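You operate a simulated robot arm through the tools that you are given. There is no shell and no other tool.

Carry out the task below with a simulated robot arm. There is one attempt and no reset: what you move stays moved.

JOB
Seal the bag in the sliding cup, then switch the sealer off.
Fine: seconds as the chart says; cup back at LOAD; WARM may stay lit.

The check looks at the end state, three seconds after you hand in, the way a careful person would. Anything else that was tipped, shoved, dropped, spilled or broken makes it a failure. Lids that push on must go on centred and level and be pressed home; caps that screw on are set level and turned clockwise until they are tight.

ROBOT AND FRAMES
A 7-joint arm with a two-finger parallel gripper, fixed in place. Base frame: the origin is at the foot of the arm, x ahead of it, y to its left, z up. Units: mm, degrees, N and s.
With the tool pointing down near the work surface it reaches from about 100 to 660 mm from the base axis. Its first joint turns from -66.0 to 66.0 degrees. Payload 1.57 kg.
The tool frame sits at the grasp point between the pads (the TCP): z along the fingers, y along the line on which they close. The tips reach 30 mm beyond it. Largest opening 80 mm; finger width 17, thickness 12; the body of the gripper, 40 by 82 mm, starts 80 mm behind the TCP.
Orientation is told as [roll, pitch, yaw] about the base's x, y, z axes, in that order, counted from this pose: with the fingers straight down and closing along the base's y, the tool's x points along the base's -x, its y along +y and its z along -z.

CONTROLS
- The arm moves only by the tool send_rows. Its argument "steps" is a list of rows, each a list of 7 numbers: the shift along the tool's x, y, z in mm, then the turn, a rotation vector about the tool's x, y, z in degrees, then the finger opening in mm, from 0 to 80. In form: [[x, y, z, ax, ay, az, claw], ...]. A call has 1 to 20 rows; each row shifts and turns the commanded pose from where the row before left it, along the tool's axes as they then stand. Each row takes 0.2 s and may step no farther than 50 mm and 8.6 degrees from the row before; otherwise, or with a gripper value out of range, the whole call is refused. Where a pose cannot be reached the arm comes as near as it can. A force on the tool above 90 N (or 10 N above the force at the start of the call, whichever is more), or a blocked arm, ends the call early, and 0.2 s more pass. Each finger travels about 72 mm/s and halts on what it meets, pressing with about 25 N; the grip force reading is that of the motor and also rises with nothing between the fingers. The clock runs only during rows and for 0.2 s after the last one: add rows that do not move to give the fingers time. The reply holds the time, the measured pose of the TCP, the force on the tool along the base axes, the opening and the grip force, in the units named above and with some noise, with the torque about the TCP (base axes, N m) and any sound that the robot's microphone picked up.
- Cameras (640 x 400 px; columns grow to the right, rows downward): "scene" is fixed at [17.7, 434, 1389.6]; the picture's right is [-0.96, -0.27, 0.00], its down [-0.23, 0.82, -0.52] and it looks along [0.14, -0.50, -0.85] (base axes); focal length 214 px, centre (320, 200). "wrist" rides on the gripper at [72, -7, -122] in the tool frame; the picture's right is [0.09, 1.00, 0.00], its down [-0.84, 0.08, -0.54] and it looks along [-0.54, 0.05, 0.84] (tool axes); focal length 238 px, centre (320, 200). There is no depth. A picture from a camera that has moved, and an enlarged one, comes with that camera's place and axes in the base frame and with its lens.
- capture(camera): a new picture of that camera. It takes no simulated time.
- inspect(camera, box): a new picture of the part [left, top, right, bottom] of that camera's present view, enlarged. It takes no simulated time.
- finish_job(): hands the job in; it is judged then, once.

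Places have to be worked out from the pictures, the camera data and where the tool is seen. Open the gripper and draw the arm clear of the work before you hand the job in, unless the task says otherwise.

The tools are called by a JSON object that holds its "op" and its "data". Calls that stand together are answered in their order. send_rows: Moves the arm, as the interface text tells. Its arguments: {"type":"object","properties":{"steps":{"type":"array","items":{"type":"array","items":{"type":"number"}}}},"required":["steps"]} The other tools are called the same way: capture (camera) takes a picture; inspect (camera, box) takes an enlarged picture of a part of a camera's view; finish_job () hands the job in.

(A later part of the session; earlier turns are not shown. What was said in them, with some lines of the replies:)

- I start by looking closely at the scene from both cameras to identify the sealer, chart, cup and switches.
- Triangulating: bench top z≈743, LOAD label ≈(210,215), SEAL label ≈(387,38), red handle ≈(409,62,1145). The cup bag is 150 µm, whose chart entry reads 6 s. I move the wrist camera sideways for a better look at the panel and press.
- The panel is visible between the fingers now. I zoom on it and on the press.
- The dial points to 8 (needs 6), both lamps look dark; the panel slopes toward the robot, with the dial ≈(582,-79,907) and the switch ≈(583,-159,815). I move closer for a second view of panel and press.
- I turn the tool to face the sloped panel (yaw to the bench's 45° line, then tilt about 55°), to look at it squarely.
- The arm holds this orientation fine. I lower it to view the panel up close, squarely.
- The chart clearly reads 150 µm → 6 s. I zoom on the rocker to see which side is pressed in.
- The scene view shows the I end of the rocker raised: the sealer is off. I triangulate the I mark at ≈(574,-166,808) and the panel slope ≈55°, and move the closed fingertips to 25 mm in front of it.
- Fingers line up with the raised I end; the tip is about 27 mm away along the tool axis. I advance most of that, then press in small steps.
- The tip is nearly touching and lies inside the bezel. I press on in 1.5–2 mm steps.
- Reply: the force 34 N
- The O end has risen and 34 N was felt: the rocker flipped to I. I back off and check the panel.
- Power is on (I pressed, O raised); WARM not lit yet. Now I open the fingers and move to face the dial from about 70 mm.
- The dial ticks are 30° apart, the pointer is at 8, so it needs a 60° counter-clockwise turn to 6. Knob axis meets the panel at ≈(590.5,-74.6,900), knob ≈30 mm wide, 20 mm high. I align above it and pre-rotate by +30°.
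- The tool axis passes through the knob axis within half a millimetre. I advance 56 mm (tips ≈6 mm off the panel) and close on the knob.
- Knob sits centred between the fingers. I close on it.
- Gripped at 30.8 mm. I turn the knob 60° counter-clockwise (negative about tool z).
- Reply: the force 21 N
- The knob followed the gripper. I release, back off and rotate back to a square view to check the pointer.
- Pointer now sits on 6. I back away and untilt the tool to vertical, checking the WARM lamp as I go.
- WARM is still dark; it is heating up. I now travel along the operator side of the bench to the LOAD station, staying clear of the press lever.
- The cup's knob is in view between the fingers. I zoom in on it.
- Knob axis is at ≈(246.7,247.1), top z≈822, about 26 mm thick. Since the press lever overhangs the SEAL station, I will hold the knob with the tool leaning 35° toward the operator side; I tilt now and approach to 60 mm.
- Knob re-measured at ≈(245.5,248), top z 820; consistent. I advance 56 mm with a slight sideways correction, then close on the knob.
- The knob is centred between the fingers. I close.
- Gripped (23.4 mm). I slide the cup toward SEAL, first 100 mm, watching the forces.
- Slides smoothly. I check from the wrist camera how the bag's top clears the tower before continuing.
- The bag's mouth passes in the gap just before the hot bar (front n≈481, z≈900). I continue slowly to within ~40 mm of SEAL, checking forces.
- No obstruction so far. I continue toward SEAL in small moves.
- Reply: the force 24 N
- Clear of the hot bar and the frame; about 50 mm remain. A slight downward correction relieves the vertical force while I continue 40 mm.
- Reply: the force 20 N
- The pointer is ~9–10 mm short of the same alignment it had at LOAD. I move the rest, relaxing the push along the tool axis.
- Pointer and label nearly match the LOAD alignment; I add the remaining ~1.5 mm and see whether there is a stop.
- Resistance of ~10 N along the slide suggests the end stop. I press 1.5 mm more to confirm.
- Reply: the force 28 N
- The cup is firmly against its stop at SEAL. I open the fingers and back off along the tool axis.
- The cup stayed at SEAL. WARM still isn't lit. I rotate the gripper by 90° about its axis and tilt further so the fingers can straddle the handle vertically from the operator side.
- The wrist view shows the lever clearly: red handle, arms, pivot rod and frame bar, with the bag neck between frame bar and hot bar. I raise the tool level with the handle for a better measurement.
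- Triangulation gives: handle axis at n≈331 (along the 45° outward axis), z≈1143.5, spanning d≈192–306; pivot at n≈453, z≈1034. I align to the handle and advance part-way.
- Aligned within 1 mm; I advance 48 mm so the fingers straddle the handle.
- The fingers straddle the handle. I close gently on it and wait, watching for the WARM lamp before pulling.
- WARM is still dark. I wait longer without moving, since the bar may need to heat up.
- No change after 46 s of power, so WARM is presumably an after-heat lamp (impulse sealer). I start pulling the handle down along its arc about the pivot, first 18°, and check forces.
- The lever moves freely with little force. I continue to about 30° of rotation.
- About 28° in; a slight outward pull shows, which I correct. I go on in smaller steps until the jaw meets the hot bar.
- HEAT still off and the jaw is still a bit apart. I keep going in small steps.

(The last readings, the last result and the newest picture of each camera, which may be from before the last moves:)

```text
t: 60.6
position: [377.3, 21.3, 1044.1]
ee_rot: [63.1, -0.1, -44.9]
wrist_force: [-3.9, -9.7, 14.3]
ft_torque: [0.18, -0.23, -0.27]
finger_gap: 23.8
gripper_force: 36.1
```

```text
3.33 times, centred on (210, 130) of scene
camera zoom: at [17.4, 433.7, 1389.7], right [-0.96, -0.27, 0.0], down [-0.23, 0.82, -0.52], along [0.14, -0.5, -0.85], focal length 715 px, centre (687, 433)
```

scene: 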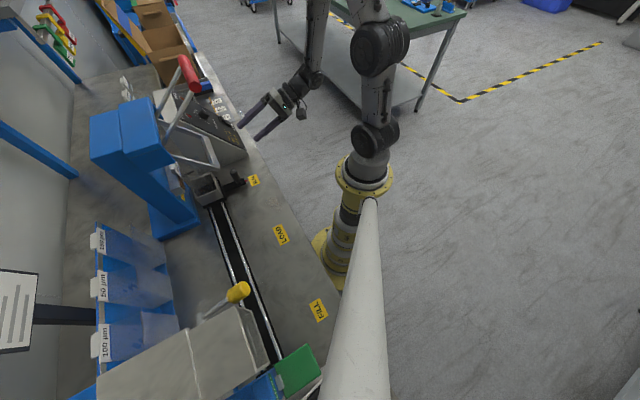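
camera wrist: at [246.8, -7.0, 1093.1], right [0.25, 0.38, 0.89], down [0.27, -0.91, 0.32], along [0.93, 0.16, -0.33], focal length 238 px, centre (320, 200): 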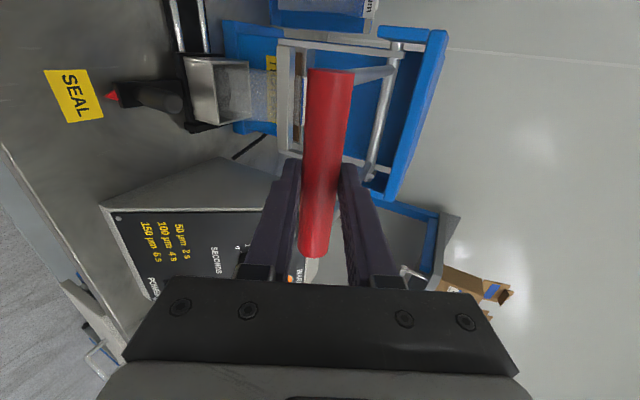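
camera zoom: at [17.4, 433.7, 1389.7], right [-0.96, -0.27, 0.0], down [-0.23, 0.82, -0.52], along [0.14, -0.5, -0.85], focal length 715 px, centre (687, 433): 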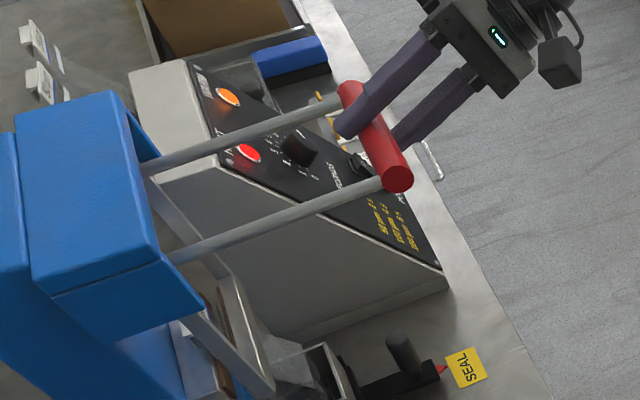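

HEAT and WARM are both lit: the jaw is closed and the timer is running. I press slightly more and hold.

{"op": "send_rows", "data": {"steps": [[0, -1.5, 0.4, 0, 0, 0, 20], [0, -1, 0.3, 0, 0, 0, 20], [0, 0, 0, 0, 0, 0, 20], [0, 0, 0, 0, 0, 0, 20], [0, 0, 0, 0, 0, 0, 20], [0, 0, 0, 0, 0, 0, 20], [0, 0, 0, 0, 0, 0, 20], [0, 0, 0, 0, 0, 0, 20], [0, 0, 0, 0, 0, 0, 20], [0, 0, 0, 0, 0, 0, 20], [0, 0, 0, 0, 0, 0, 20], [0, 0, 0, 0, 0, 0, 20], [0, 0, 0, 0, 0, 0, 20], [0, 0, 0, 0, 0, 0, 20], [0, 0, 0, 0, 0, 0, 20], [0, 0, 0, 0, 0, 0, 20], [0, 0, 0, 0, 0, 0, 20], [0, 0, 0, 0, 0, 0, 20], [0, 0, 0, 0, 0, 0, 20], [0, 0, 0, 0, 0, 0, 20]]}}

{"op": "inspect", "data": {"camera": "scene", "box": [160, 70, 260, 190]}}

```text
t: 64.8
position: [377.6, 22.2, 1042.3]
ee_rot: [63.5, -0.1, -45.0]
wrist_force: [-3.4, -4.3, 32.8]
ft_torque: [0.29, -0.19, -0.11]
finger_gap: 23.9
gripper_force: 36.4
```

```text
3.33 times, centred on (210, 130) of scene
camera zoom: at [17.2, 433.9, 1389.6], right [-0.96, -0.27, 0.0], down [-0.23, 0.82, -0.52], along [0.14, -0.5, -0.85], focal length 715 px, centre (687, 433)
```

zoom: 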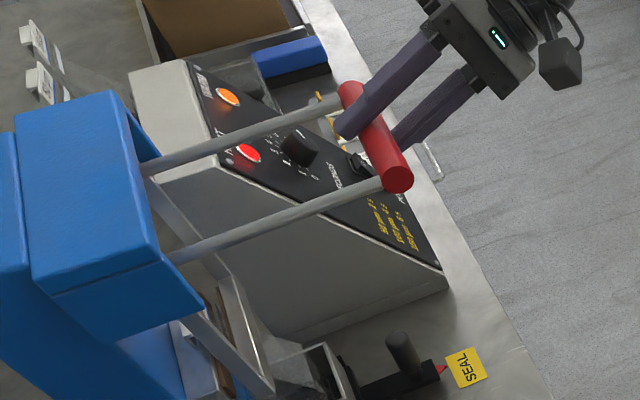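

HEAT is still on at about 4.5 s. I keep holding, up to just past 6 s after it lit, then check again.

{"op": "send_rows", "data": {"steps": [[0, 0, 0, 0, 0, 0, 20], [0, 0, 0, 0, 0, 0, 20], [0, 0, 0, 0, 0, 0, 20], [0, 0, 0, 0, 0, 0, 20], [0, 0, 0, 0, 0, 0, 20], [0, 0, 0, 0, 0, 0, 20], [0, 0, 0, 0, 0, 0, 20]]}}

{"op": "inspect", "data": {"camera": "scene", "box": [160, 70, 260, 190]}}

```text
t: 66.4
position: [378.4, 22.0, 1042.6]
ee_rot: [63.5, -0.1, -45.0]
wrist_force: [-1.5, -2.9, 31.6]
ft_torque: [0.26, -0.17, -0.12]
finger_gap: 23.7
gripper_force: 35.8
```

```text
3.33 times, centred on (210, 130) of scene
camera zoom: at [17.2, 433.9, 1389.6], right [-0.96, -0.27, 0.0], down [-0.23, 0.82, -0.52], along [0.14, -0.5, -0.85], focal length 715 px, centre (687, 433)
```

zoom: 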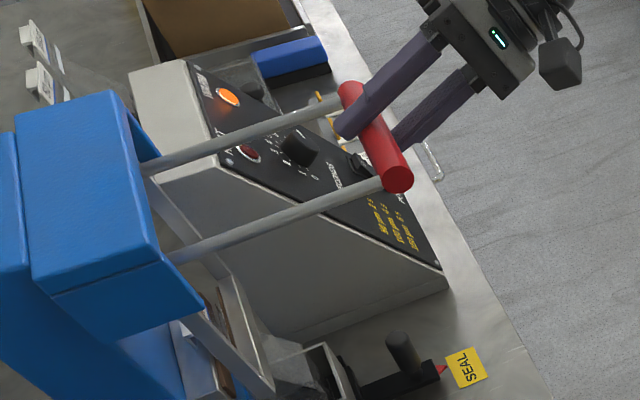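

HEAT went off by itself after ~6 s. I keep the jaw closed a few seconds more to let the seam set.

{"op": "send_rows", "data": {"steps": [[0, 0, 0, 0, 0, 0, 20], [0, 0, 0, 0, 0, 0, 20], [0, 0, 0, 0, 0, 0, 20], [0, 0, 0, 0, 0, 0, 20], [0, 0, 0, 0, 0, 0, 20], [0, 0, 0, 0, 0, 0, 20], [0, 0, 0, 0, 0, 0, 20], [0, 0, 0, 0, 0, 0, 20], [0, 0, 0, 0, 0, 0, 20], [0, 0, 0, 0, 0, 0, 20], [0, 0, 0, 0, 0, 0, 20], [0, 0, 0, 0, 0, 0, 20], [0, 0, 0, 0, 0, 0, 20], [0, 0, 0, 0, 0, 0, 20], [0, 0, 0, 0, 0, 0, 20]]}}

{"op": "inspect", "data": {"camera": "scene", "box": [160, 70, 260, 190]}}

```text
t: 69.6
position: [378.2, 21.9, 1042.5]
ee_rot: [63.4, -0.1, -44.9]
wrist_force: [0.2, -2.9, 32.5]
ft_torque: [0.28, -0.21, -0.07]
finger_gap: 23.6
gripper_force: 36.0
```

```text
3.33 times, centred on (210, 130) of scene
camera zoom: at [17.3, 433.9, 1389.6], right [-0.96, -0.27, 0.0], down [-0.23, 0.82, -0.52], along [0.14, -0.5, -0.85], focal length 715 px, centre (687, 433)
```

zoom: 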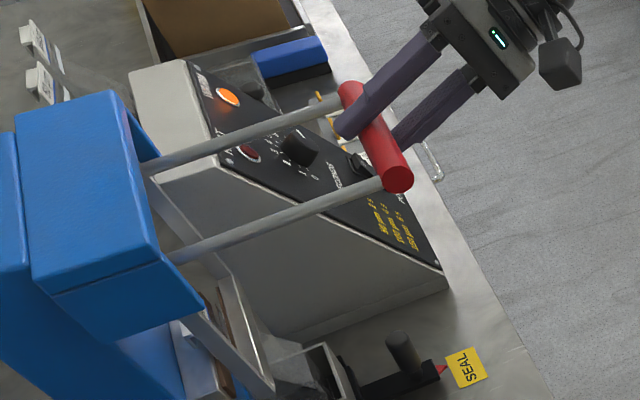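

Now I raise the lever back up along the reverse path.

{"op": "send_rows", "data": {"steps": [[0, 4.5, -1.6, 0, 0, 0, 20], [0, 5, -2, 0, 0, 0, 20], [0, 8, -3.1, 0, 0, 0, 20], [0, 8, -3.3, 0, 0, 0, 20], [0, 8, -3.6, 0, 0, 0, 20], [0, 4.2, -0.9, 0, 0, 0, 20], [0, 8.4, -1.8, 0, 0, 0, 20], [0, 8.5, -0.9, 0, 0, 0, 20], [0, 8.5, -0.9, 0, 0, 0, 20], [0, 8.6, 0, 0, 0, 0, 20], [0, 8.6, 0, 0, 0, 0, 20], [0, 8.5, 0.9, 0, 0, 0, 20], [0, 8.5, 0.9, 0, 0, 0, 20], [0, 8.4, 1.8, 0, 0, 0, 20], [0, 8.4, 1.8, 0, 0, 0, 20], [0, 0, 0, 0, 0, 0, 20]]}}

{"op": "inspect", "data": {"camera": "scene", "box": [130, 50, 260, 190]}}

{"op": "capture", "data": {"camera": "wrist"}}

```text
t: 73.0
position: [406.1, 51.6, 1148.2]
ee_rot: [63.0, -0.1, -44.9]
wrist_force: [2.0, -3.0, -0.4]
ft_torque: [-0.19, 0.28, -0.01]
finger_gap: 23.6
gripper_force: 35.7
```

```text
2.86 times, centred on (195, 120) of scene
camera zoom: at [17.8, 434.0, 1389.6], right [-0.96, -0.27, 0.0], down [-0.23, 0.82, -0.52], along [0.14, -0.5, -0.85], focal length 613 px, centre (677, 429)
```

zoom: 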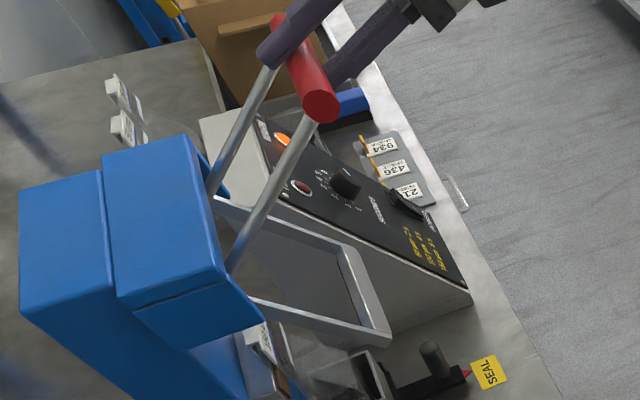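

```text
taken
camera wrist: at [275.7, 22.4, 1198.1], right [0.25, 0.39, 0.89], down [0.27, -0.91, 0.32], along [0.93, 0.16, -0.34], focal length 238 px, centre (320, 200)
```

wrist: 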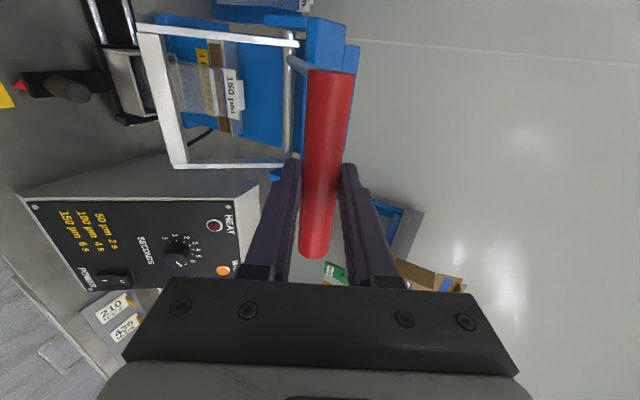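

The lever is back at its raised rest. I release it and retreat along the tool axis, then check the bag seam and that the lever stays up.

{"op": "send_rows", "data": {"steps": [[0, 0, 0, 0, 0, 0, 35], [0, 0, 0, 0, 0, 0, 50], [0, 0, 0, 0, 0, 0, 60], [0, 0, -20, 0, 0, 0, 60], [0, 0, -40, 0, 0, 0, 60], [0, 0, -40, 0, 0, 0, 60], [0, 0, 0, 0, 0, 0, 60]]}}

{"op": "capture", "data": {"camera": "wrist"}}

{"op": "inspect", "data": {"camera": "wrist", "box": [150, 10, 380, 160]}}

```text
t: 74.6
position: [342.4, -12.3, 1193.4]
ee_rot: [62.9, 0.0, -45.1]
wrist_force: [0.3, -0.4, 0.2]
ft_torque: [-0.04, 0.01, 0.0]
finger_gap: 59.8
gripper_force: 0.0
```

```text
taken
camera wrist: at [212.1, -40.5, 1244.0], right [0.25, 0.38, 0.89], down [0.28, -0.91, 0.31], along [0.93, 0.16, -0.34], focal length 238 px, centre (320, 200)
```

wrist: 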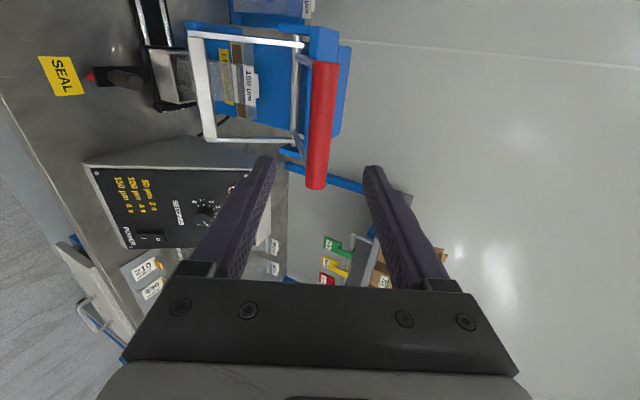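

```text
2.67 times, centred on (265, 85) of wrist
camera zoom: at [212.1, -40.5, 1244.0], right [0.25, 0.38, 0.89], down [0.28, -0.91, 0.31], along [0.93, 0.16, -0.34], focal length 636 px, centre (467, 507)
```

zoom: 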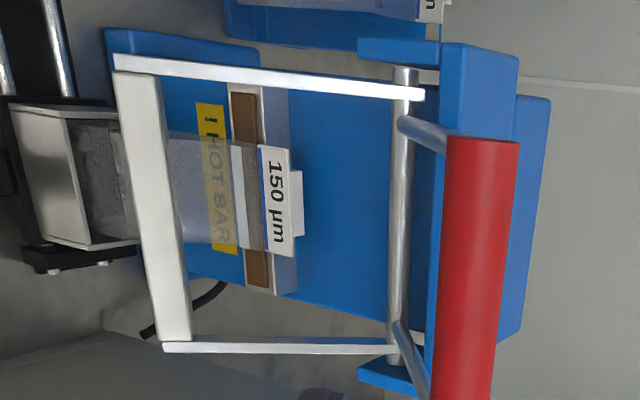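

A white seam line now crosses the bag neck: sealed. I go back down on the same route and restore the tilted orientation used for the cup knob.

{"op": "send_rows", "data": {"steps": [[0, -41.8, 21.3, 0, 0, 0, 60], [0, -41.8, 21.3, 0, 0, 0, 60], [0, -41.8, 21.3, 0, 0, 0, 60], [0, -41.8, 21.3, 0, 0, 0, 60], [0, -41.8, 21.3, 0, 0, 0, 60], [0, 0, 0, 7, 0, 0, 60], [0, 0, 0, 7, 0, 0, 60], [0, 0, 0, 7, 0, 0, 60], [0, 0, 0, 7, 0, 0, 60], [0, 0, 0, 0, 0, 0, 60]]}}

{"op": "send_rows", "data": {"steps": [[0, 0, 0, 0, 0, -8.2, 60], [0, 0, 0, 0, 0, -8.2, 60], [0, 0, 0, 0, 0, -8.2, 60], [0, 0, 0, 0, 0, -8.2, 60], [0, 0, 0, 0, 0, -8.2, 60], [0, 0, 0, 0, 0, -8.2, 60], [0, 0, 0, 0, 0, -8.2, 60], [0, 0, 0, 0, 0, -8.2, 60], [0, 0, 0, 0, 0, -8.2, 60], [0, 0, 0, 0, 0, -8.2, 60], [0, 0, 0, 0, 0, -8, 60], [0, 0, 0, 0, 0, 0, 60]]}}

{"op": "capture", "data": {"camera": "wrist"}}

```text
t: 76.8
position: [342.5, -12.4, 958.5]
ee_rot: [35.0, 0.1, -45.0]
wrist_force: [0.1, 0.4, -0.1]
ft_torque: [-0.01, -0.01, 0.0]
finger_gap: 59.9
gripper_force: 0.1
```

```text
t: 79.4
position: [343.3, -12.7, 957.1]
ee_rot: [-0.2, -35.1, 45.0]
wrist_force: [-0.1, 0.3, 0.1]
ft_torque: [-0.03, 0.01, -0.01]
finger_gap: 60.3
gripper_force: 0.1
```

```text
taken
camera wrist: at [256.1, -108.9, 1016.9], right [-0.76, 0.65, -0.05], down [0.21, 0.32, 0.92], along [0.62, 0.69, -0.38], focal length 238 px, centre (320, 200)
```

wrist: 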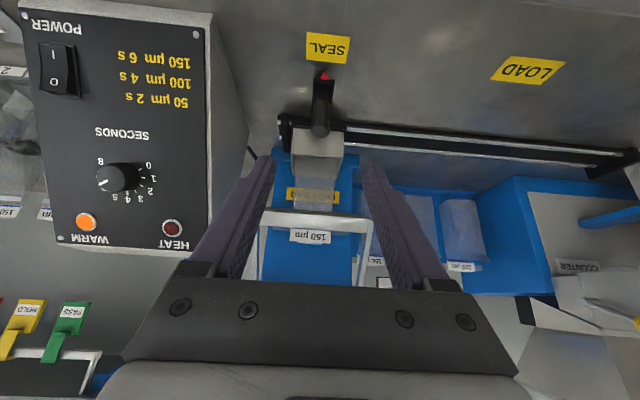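

Cup is still at SEAL, knob dead ahead. I advance to the same grasp as before and close.

{"op": "send_rows", "data": {"steps": [[-1.5, 0.4, 37, 0, 0, 0, 60], [-1.5, 0.4, 37, 0, 0, 0, 60], [-1.5, 0.5, 37, 0, 0, 0, 60], [0, 0, 20, 0, 0, 0, 60], [0, 0, 20, 0, 0, 0, 60], [0, 0, 16.5, 0, 0, 0, 60], [0, 0, 0, 0, 0, 0, 60]]}}

{"op": "capture", "data": {"camera": "wrist"}}

{"op": "inspect", "data": {"camera": "scene", "box": [190, 150, 280, 220]}}

```text
t: 81.0
position: [411.1, 59.7, 823.8]
ee_rot: [-0.1, -35.0, 44.9]
wrist_force: [0.4, 0.7, 0.5]
ft_torque: [-0.02, 0.02, 0.03]
finger_gap: 60.2
gripper_force: 0.0
```

```text
taken
camera wrist: at [323.7, -37.0, 883.4], right [-0.76, 0.65, -0.05], down [0.21, 0.32, 0.92], along [0.62, 0.69, -0.38], focal length 238 px, centre (320, 200)
```

wrist: 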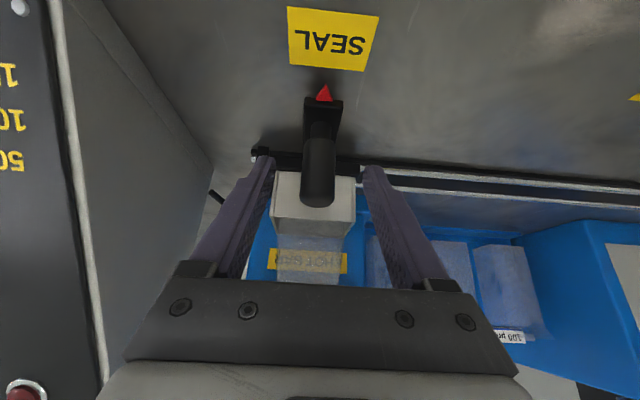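

```text
5.71 times, centred on (235, 185) of scene
camera zoom: at [17.7, 434.0, 1389.6], right [-0.96, -0.27, 0.0], down [-0.23, 0.82, -0.52], along [0.14, -0.5, -0.85], focal length 1226 px, centre (806, 286)
```

zoom: 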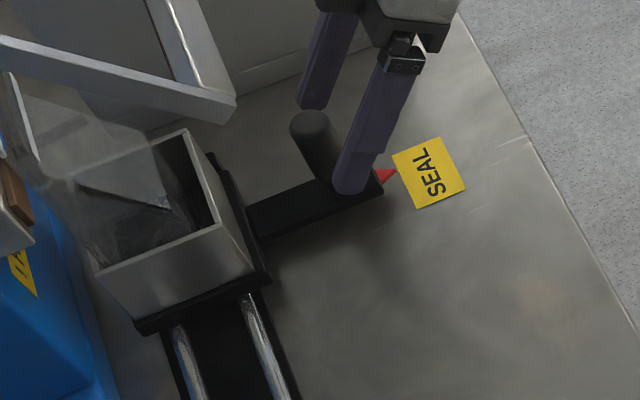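

Aligned. I close on the knob and slide the cup back toward LOAD.

{"op": "send_rows", "data": {"steps": [[0, 0, 0, 0, 0, 0, 42], [0, 0, 0, 0, 0, 0, 30], [0, 0, 0, 0, 0, 0, 18], [0, 0, 0, 0, 0, 0, 18], [0, 0, 0, 0, 0, 0, 18], [0, 10, 0, 0, 0, 0, 18], [0, 12, 0, 0, 0, 0, 18], [0, 12, 0, 0, 0, 0, 18], [0, 12, 0, 0, 0, 0, 18], [0, 12, 0, 0, 0, 0, 18], [0, 12, 0, 0, 0, 0, 18], [0, 12, 0, 0, 0, 0, 18], [0, 12, 0, 0, 0, 0, 18], [0, 0, 0, 0, 0, 0, 18]]}}

{"op": "inspect", "data": {"camera": "scene", "box": [150, 130, 280, 260]}}

```text
t: 84.0
position: [345.2, 122.7, 823.3]
ee_rot: [0.0, -35.0, 45.2]
wrist_force: [0.6, 3.7, -6.6]
ft_torque: [0.55, -0.36, 0.17]
finger_gap: 23.3
gripper_force: 35.6
```

```text
3.08 times, centred on (215, 195) of scene
camera zoom: at [17.7, 434.1, 1389.6], right [-0.96, -0.27, 0.0], down [-0.23, 0.82, -0.52], along [0.14, -0.5, -0.85], focal length 660 px, centre (643, 215)
```

zoom: 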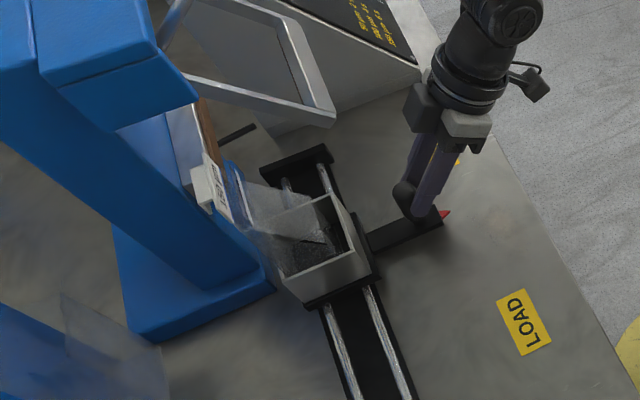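

Sliding smoothly. I move 140 mm more and then measure.

{"op": "send_rows", "data": {"steps": [[0, 12, 0, 0, 0, 0, 18], [0, 12, 0, 0, 0, 0, 18], [0, 12, 0, 0, 0, 0, 18], [0, 12, 0, 0, 0, 0, 18], [0, 12, 0, 0, 0, 0, 18], [0, 12, 0, 0, 0, 0, 18], [0, 12, 0, 0, 0, 0, 18], [0, 12, 0, 0, 0, 0, 18], [0, 12, 0, 0, 0, 0, 18], [0, 12, 0, 0, 0, 0, 18], [0, 12, 0, 0, 0, 0, 18], [0, 8, 0, 0, 0, 0, 18], [0, 0, 0, 0, 0, 0, 18], [0, 0, 0, 0, 0, 0, 18]]}}

{"op": "capture", "data": {"camera": "wrist"}}

{"op": "inspect", "data": {"camera": "scene", "box": [200, 190, 300, 280]}}

```text
t: 87.0
position: [247.9, 225.4, 821.3]
ee_rot: [0.1, -35.3, 45.0]
wrist_force: [-7.1, -4.2, 24.7]
ft_torque: [0.29, -0.26, 0.2]
finger_gap: 23.0
gripper_force: 35.8
```

```text
taken
camera wrist: at [159.6, 129.1, 880.1], right [-0.76, 0.65, -0.05], down [0.21, 0.32, 0.93], along [0.62, 0.69, -0.37], focal length 238 px, centre (320, 200)
```

wrist: 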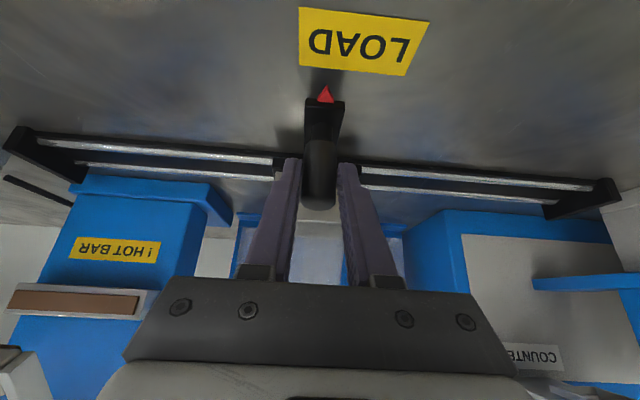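

```text
4.44 times, centred on (250, 235) of scene
camera zoom: at [17.3, 433.8, 1389.7], right [-0.96, -0.27, 0.0], down [-0.23, 0.82, -0.52], along [0.14, -0.5, -0.85], focal length 953 px, centre (631, 44)
```

zoom: 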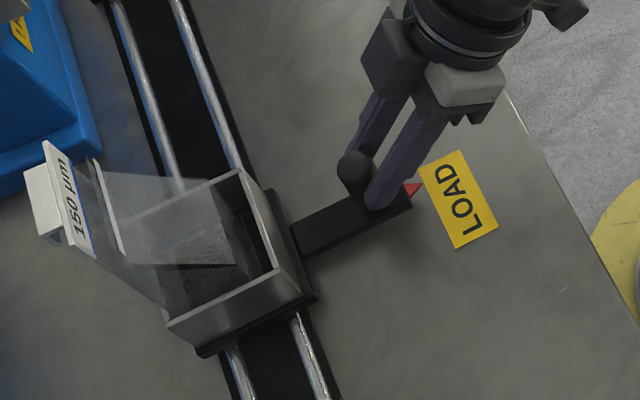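

About 14 mm short of the original LOAD pose. I relieve the downward push slightly and move 12 mm.

{"op": "send_rows", "data": {"steps": [[-0.9, 4, -1.3, 0, 0, 0, 18], [0, 4, 0, 0, 0, 0, 18], [0, 4, 0, 0, 0, 0, 18], [0, 0, 0, 0, 0, 0, 18], [0, 0, 0, 0, 0, 0, 18]]}}

{"op": "inspect", "data": {"camera": "wrist", "box": [260, 0, 400, 110]}}

{"op": "inspect", "data": {"camera": "scene", "box": [200, 190, 300, 280]}}

```text
t: 88.2
position: [239.0, 231.9, 822.8]
ee_rot: [0.0, -34.7, 45.1]
wrist_force: [6.9, 14.3, -25.5]
ft_torque: [-0.06, 0.18, 0.11]
finger_gap: 23.2
gripper_force: 35.4
```

```text
3.64 times, centred on (330, 55) of wrist
camera zoom: at [151.1, 136.1, 883.2], right [-0.76, 0.65, -0.05], down [0.21, 0.32, 0.92], along [0.62, 0.69, -0.38], focal length 867 px, centre (284, 727)
```

zoom: 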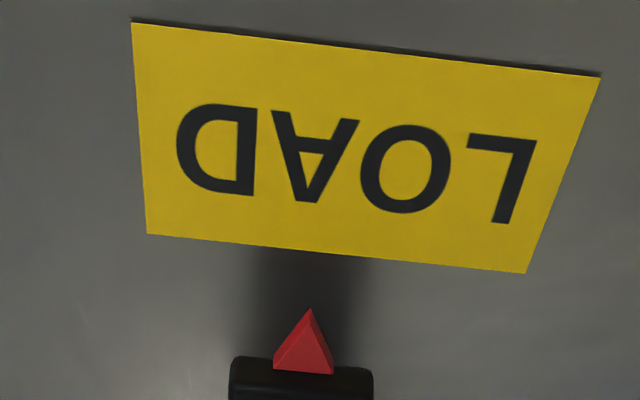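

```text
4.44 times, centred on (250, 235) of scene
camera zoom: at [18.0, 434.5, 1389.4], right [-0.96, -0.27, 0.0], down [-0.23, 0.82, -0.52], along [0.14, -0.5, -0.85], focal length 953 px, centre (631, 44)
```

zoom: 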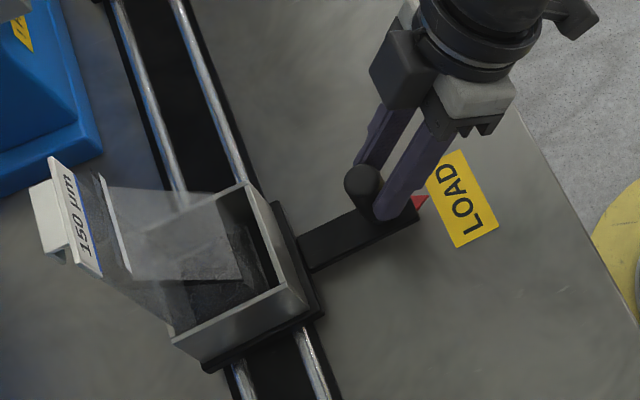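

Pointer is ~3.7 mm from the label centre (which matched the exact stop alignment at SEAL). I move the remaining 3.7 mm.

{"op": "send_rows", "data": {"steps": [[0.5, 1.9, 0.7, 0, 0, 0, 18], [0, 1.8, 0, 0, 0, 0, 18], [0, 0, 0, 0, 0, 0, 18], [0, 0, 0, 0, 0, 0, 18]]}}

{"op": "inspect", "data": {"camera": "wrist", "box": [260, 0, 400, 110]}}

{"op": "inspect", "data": {"camera": "scene", "box": [200, 190, 300, 280]}}

```text
t: 89.2
position: [237.3, 235.2, 823.6]
ee_rot: [0.0, -34.9, 44.9]
wrist_force: [-9.0, -7.6, 5.8]
ft_torque: [-0.44, 0.51, -0.05]
finger_gap: 23.2
gripper_force: 35.5
```

```text
3.64 times, centred on (330, 55) of wrist
camera zoom: at [148.8, 138.1, 882.9], right [-0.76, 0.65, -0.05], down [0.21, 0.32, 0.92], along [0.62, 0.69, -0.38], focal length 867 px, centre (284, 727)
```

zoom: 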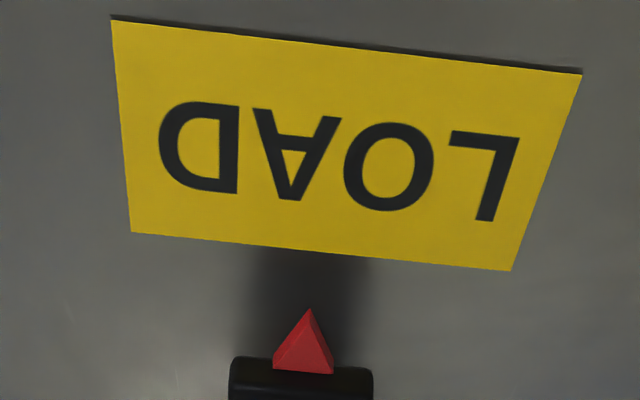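

```text
4.44 times, centred on (250, 235) of scene
camera zoom: at [17.5, 433.8, 1389.7], right [-0.96, -0.27, 0.0], down [-0.23, 0.82, -0.52], along [0.14, -0.5, -0.85], focal length 953 px, centre (631, 44)
```

zoom: 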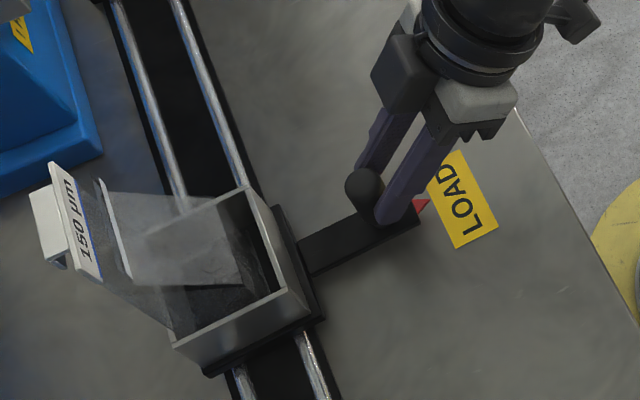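

The label corners and pointer now match the very first LOAD view to within half a pixel. I release the knob and back off.

{"op": "send_rows", "data": {"steps": [[0, 0, 0, 0, 0, 0, 30], [0, 0, 0, 0, 0, 0, 45], [0, 0, 0, 0, 0, 0, 60], [0, 0, -15, 0, 0, 0, 60], [0, 0, -30, 0, 0, 0, 60], [0, 0, -40, 0, 0, 0, 60], [0, 0, -40, 0, 0, 0, 60], [0, 0, -40, 0, 0, 0, 60], [0, 0, 0, 0, 0, 0, 60]]}}

{"op": "capture", "data": {"camera": "wrist"}}

{"op": "inspect", "data": {"camera": "scene", "box": [200, 190, 300, 280]}}

```text
t: 91.2
position: [167.7, 166.3, 958.8]
ee_rot: [-0.1, -35.1, 45.0]
wrist_force: [-0.8, 0.1, -0.4]
ft_torque: [0.02, 0.02, 0.03]
finger_gap: 60.1
gripper_force: 0.0
```

```text
taken
camera wrist: at [80.3, 71.4, 1019.0], right [-0.76, 0.65, -0.05], down [0.21, 0.32, 0.92], along [0.62, 0.69, -0.38], focal length 238 px, centre (320, 200)
```

wrist: 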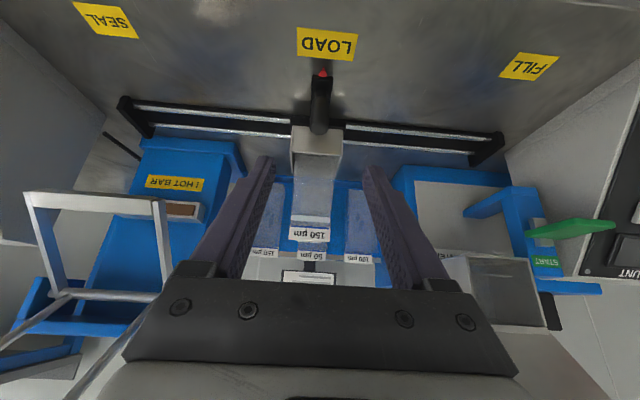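

```text
4.44 times, centred on (250, 235) of scene
camera zoom: at [17.7, 434.0, 1389.6], right [-0.96, -0.27, 0.0], down [-0.23, 0.82, -0.52], along [0.14, -0.5, -0.85], focal length 953 px, centre (631, 44)
```

zoom: 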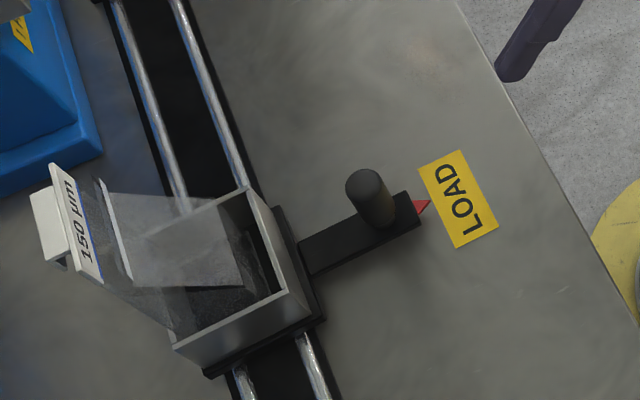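

The cup sits at LOAD exactly as at the start, and the seam is visible on the bag. Now I travel along the operator side to the panel to switch off, closing the fingers and tilting to 55°.

{"op": "send_rows", "data": {"steps": [[0, -47.5, 0, 0, 0, 0, 60], [0, -47.5, 0, 0, 0, 0, 50], [0, -47.5, 0, 0, 0, 0, 40], [0, -47.5, 0, 0, 0, 0, 30], [0, -47.5, 0, 0, 0, 0, 20], [0, -47.5, 0, 0, 0, 0, 10], [0, -47.5, 0, 0, 0, 0, 0], [0, -47.5, 0, 0, 0, 0, 0], [0, -47.5, 0, 0, 0, 0, 0], [0, -47.5, 0, 0, 0, 0, 0], [0, -47.5, 0, 0, 0, 0, 0], [0, 0, 0, 0, -7, 0, 0], [0, 0, 0, 0, -7, 0, 0], [0, 0, 0, 0, -6, 0, 0], [0, 0, 0, 0, 0, 0, 0]]}}

{"op": "capture", "data": {"camera": "wrist"}}

{"op": "inspect", "data": {"camera": "scene", "box": [170, 70, 270, 145]}}

```text
t: 94.4
position: [540.3, -200.3, 959.6]
ee_rot: [0.0, -55.1, 45.1]
wrist_force: [0.9, -1.0, -0.6]
ft_torque: [0.0, 0.01, -0.02]
finger_gap: 0.0
gripper_force: 21.4
```

```text
taken
camera wrist: at [444.6, -305.1, 971.2], right [-0.74, 0.67, -0.08], down [-0.03, 0.08, 1.0], along [0.67, 0.74, -0.04], focal length 238 px, centre (320, 200)
```

wrist: 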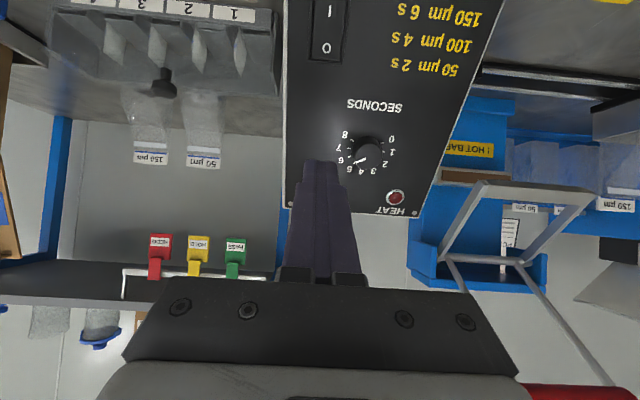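

```text
5.33 times, centred on (220, 108) of scene
camera zoom: at [17.7, 434.0, 1389.6], right [-0.96, -0.27, 0.0], down [-0.23, 0.82, -0.52], along [0.14, -0.5, -0.85], focal length 1144 px, centre (853, 693)
```

zoom: 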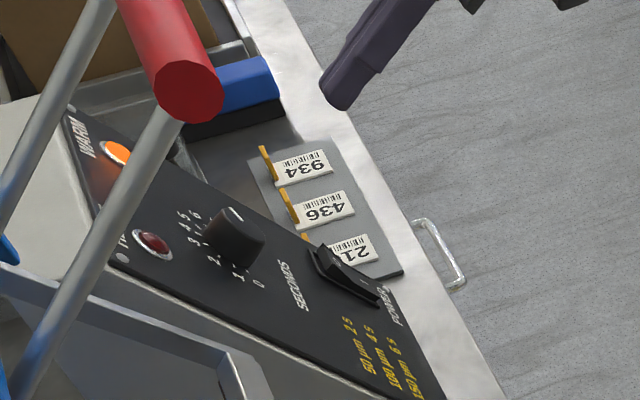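

I position the closed tips about 55 mm in front of the raised O end of the rocker.

{"op": "send_rows", "data": {"steps": [[33.5, -0.7, 22, 0, 0, 0, 0], [33.5, -0.7, 22, 0, 0, 0, 0], [0, 0, 0, 0, 0, 0, 0]]}}

{"op": "inspect", "data": {"camera": "wrist", "box": [260, 60, 400, 180]}}

{"op": "inspect", "data": {"camera": "scene", "box": [200, 95, 260, 140]}}

```text
t: 95.2
position: [541.7, -201.7, 879.1]
ee_rot: [-0.1, -55.0, 45.1]
wrist_force: [-0.1, -0.2, 0.0]
ft_torque: [0.02, -0.02, 0.0]
finger_gap: 0.0
gripper_force: 21.2
```

```text
3.33 times, centred on (330, 120) of wrist
camera zoom: at [445.5, -307.0, 890.5], right [-0.74, 0.67, -0.08], down [-0.03, 0.08, 1.0], along [0.67, 0.74, -0.04], focal length 794 px, centre (287, 467)
```

zoom: 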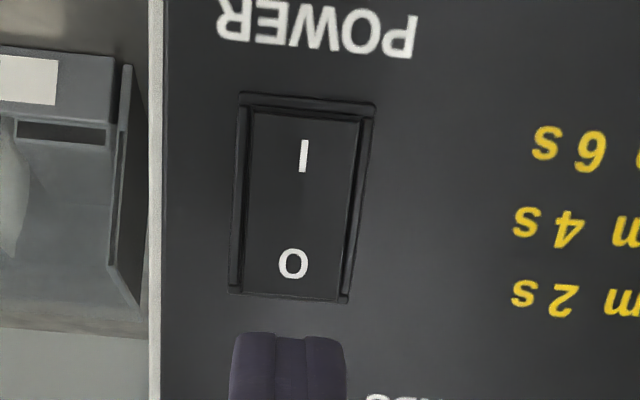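

```text
8.89 times, centred on (230, 118) of scene
camera zoom: at [17.7, 434.0, 1389.6], right [-0.96, -0.27, 0.0], down [-0.23, 0.82, -0.52], along [0.14, -0.5, -0.85], focal length 1906 px, centre (1120, 933)
```

zoom: 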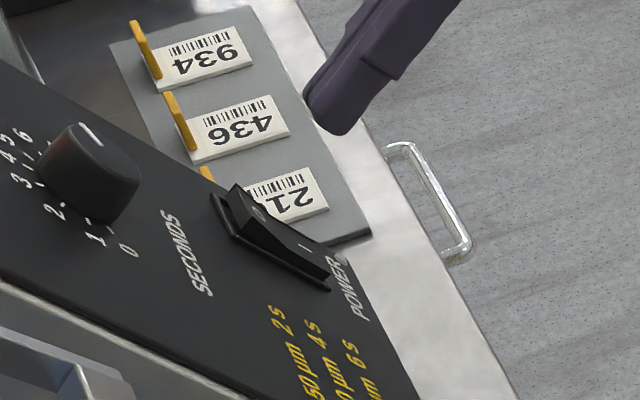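

The approach line points at the raised O end. I advance 40 mm and look before pressing.

{"op": "send_rows", "data": {"steps": [[0, 0, 15, 0, 0, 0, 0], [0, 0, 15, 0, 0, 0, 0], [0, 0, 10, 0, 0, 0, 0], [0, 0, 0, 0, 0, 0, 0]]}}

{"op": "inspect", "data": {"camera": "wrist", "box": [260, 80, 400, 180]}}

{"op": "inspect", "data": {"camera": "scene", "box": [200, 95, 260, 140]}}

```text
t: 96.2
position: [563.3, -178.0, 856.2]
ee_rot: [-0.1, -55.1, 45.0]
wrist_force: [-0.6, 1.0, -0.2]
ft_torque: [-0.04, 0.0, 0.0]
finger_gap: 0.1
gripper_force: 20.8
```

```text
4.00 times, centred on (330, 130) of wrist
camera zoom: at [467.2, -283.0, 868.0], right [-0.74, 0.67, -0.08], down [-0.03, 0.08, 1.0], along [0.67, 0.74, -0.04], focal length 953 px, centre (280, 480)
```

zoom: 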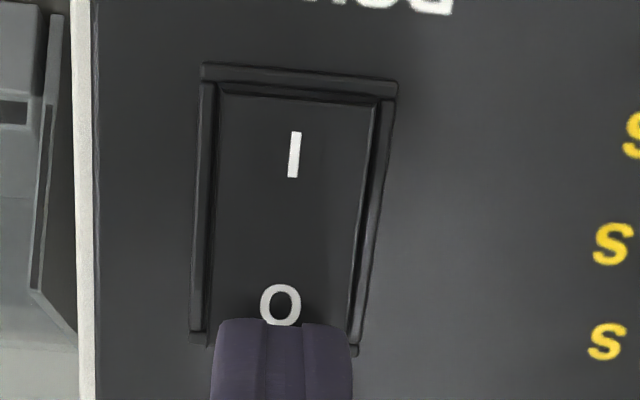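

```text
8.89 times, centred on (230, 118) of scene
camera zoom: at [17.7, 434.0, 1389.6], right [-0.96, -0.27, 0.0], down [-0.23, 0.82, -0.52], along [0.14, -0.5, -0.85], focal length 1906 px, centre (1120, 933)
```

zoom: 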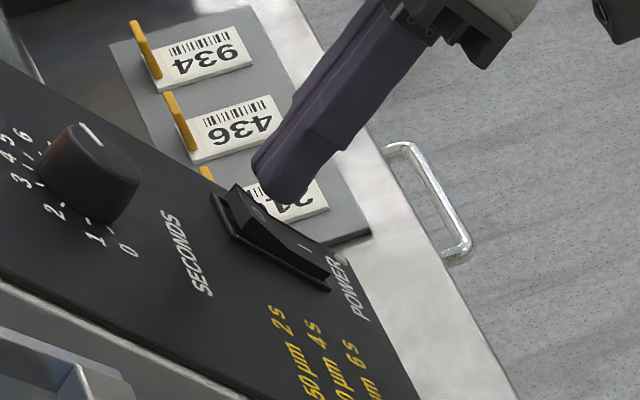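

Well aligned; I press on in small steps.

{"op": "send_rows", "data": {"steps": [[0, 0, 4, 0, 0, 0, 0], [0, 0, 3, 0, 0, 0, 0], [0, 0, 2, 0, 0, 0, 0], [0, 0, 2, 0, 0, 0, 0], [0, 0, 2, 0, 0, 0, 0]]}}

{"op": "inspect", "data": {"camera": "scene", "box": [200, 95, 260, 140]}}

```text
t: 97.4
position: [568.6, -173.2, 849.2]
ee_rot: [0.0, -55.0, 45.0]
wrist_force: [-0.3, -0.1, 0.5]
ft_torque: [0.0, 0.0, 0.0]
finger_gap: 0.1
gripper_force: 21.0
```

```text
8.89 times, centred on (230, 118) of scene
camera zoom: at [17.7, 434.0, 1389.6], right [-0.96, -0.27, 0.0], down [-0.23, 0.82, -0.52], along [0.14, -0.5, -0.85], focal length 1906 px, centre (1120, 933)
```

zoom: 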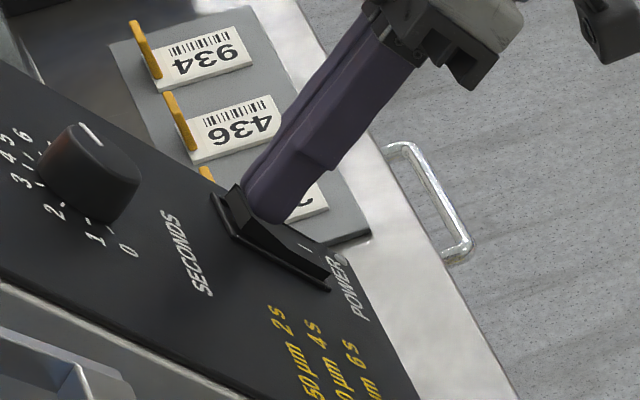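

Almost touching. I continue in 2 mm steps.

{"op": "send_rows", "data": {"steps": [[0, 0, 2, 0, 0, 0, 0], [0, 0, 2, 0, 0, 0, 0], [0, 0, 1.5, 0, 0, 0, 0], [0, 0, 1.5, 0, 0, 0, 0]]}}

{"op": "inspect", "data": {"camera": "scene", "box": [200, 95, 260, 140]}}

```text
t: 98.4
position: [572.0, -171.5, 846.4]
ee_rot: [-0.3, -55.1, 45.0]
wrist_force: [-32.9, -10.0, 22.3]
ft_torque: [0.16, 0.59, 0.23]
finger_gap: 0.0
gripper_force: 21.6
```

```text
8.89 times, centred on (230, 118) of scene
camera zoom: at [16.5, 433.9, 1389.6], right [-0.96, -0.27, 0.0], down [-0.23, 0.82, -0.52], along [0.14, -0.5, -0.85], focal length 1906 px, centre (1120, 933)
```

zoom: 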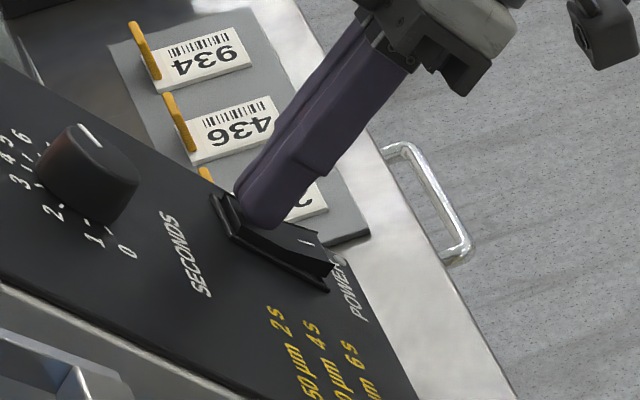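

The I end has risen: the rocker flipped to O. I back off along the tool axis and verify everything.

{"op": "send_rows", "data": {"steps": [[0, 0, -20, 0, 0, 0, 0], [0, 0, -35, 0, 0, 0, 0], [0, 0, -45, 0, 0, 0, 20], [0, 0, -45, 0, 0, 0, 40], [-30, 0, -20, 0, 0, 0, 60], [0, 0, 0, 0, 0, 0, 60]]}}

{"op": "capture", "data": {"camera": "scene"}}

{"op": "inspect", "data": {"camera": "scene", "box": [160, 70, 260, 145]}}

{"op": "capture", "data": {"camera": "wrist"}}

{"op": "inspect", "data": {"camera": "scene", "box": [160, 160, 320, 300]}}

```text
t: 99.8
position: [493.3, -252.2, 964.3]
ee_rot: [0.1, -55.1, 44.8]
wrist_force: [0.8, -1.0, -0.3]
ft_torque: [-0.01, 0.0, 0.0]
finger_gap: 60.0
gripper_force: 0.1
```

```text
taken
```

scene: 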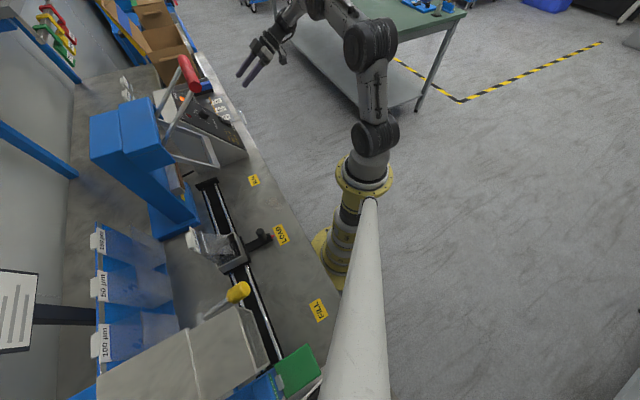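

```text
5.33 times, centred on (210, 108) of scene
camera zoom: at [17.7, 434.0, 1389.6], right [-0.96, -0.27, 0.0], down [-0.23, 0.82, -0.52], along [0.14, -0.5, -0.85], focal length 1144 px, centre (907, 693)
```

zoom: 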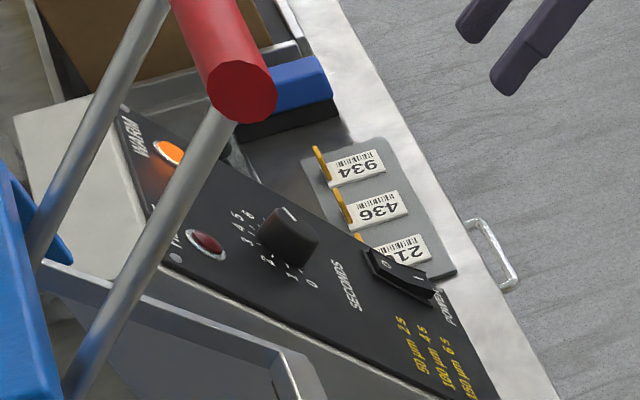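

```text
taken
camera wrist: at [396.9, -356.4, 976.1], right [-0.74, 0.67, -0.07], down [-0.03, 0.08, 1.0], along [0.67, 0.74, -0.04], focal length 238 px, centre (320, 200)
```

wrist: 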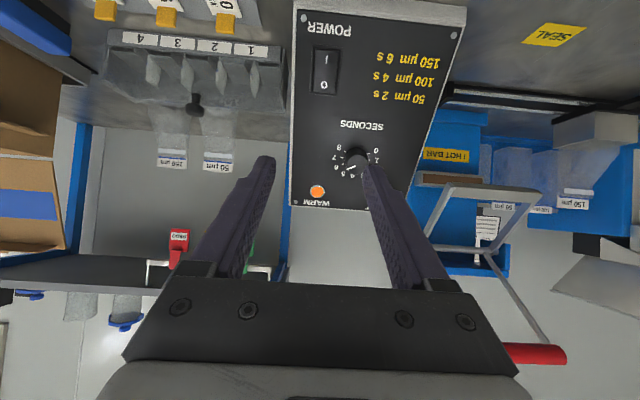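

```text
2.86 times, centred on (240, 230) of scene
camera zoom: at [17.7, 434.0, 1389.6], right [-0.96, -0.27, 0.0], down [-0.23, 0.82, -0.52], along [0.14, -0.5, -0.85], focal length 613 px, centre (549, 114)
```

zoom: 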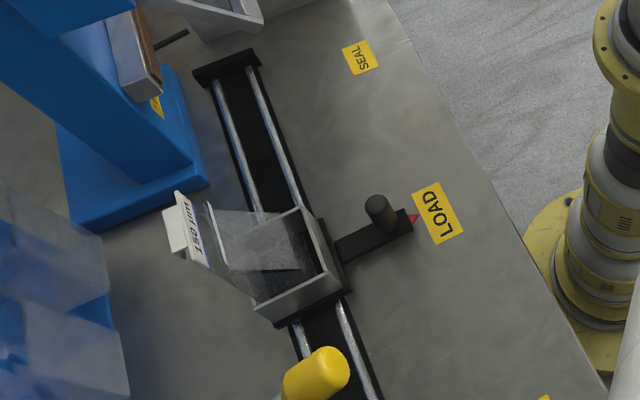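

The rocker is at O, the dial is on 6 and HEAT is off (WARM still glows, which is allowed). The lever is up, the cup is at LOAD with the bag sealed, and the open gripper is clear of the work. I hand in.

{"op": "finish_job", "data": {}}

```text
The job is handed in.
```

The bag in the cup is sealed and the sealer is switched off; I've handed the job in. I don't have the check's verdict.

- **Time:** the bag is 150 µm, so the chart calls for 6 s. The dial stood at 8 and I turned it to 6.
- **Seal:** I slid the cup to SEAL, pulled the lever and held it. HEAT came on as the jaw closed and went out by itself about 6 s later. I held on for about 3 s more, and a white seam now crosses the bag neck.
- **End state:** the lever is back up. The cup is at LOAD, matching where it started as far as the cameras show. The power rocker is at O and HEAT is off. WARM was still lit when I finished.
- **Clearance:** the gripper is open and clear of the work. I saw nothing else tipped, moved or dropped.
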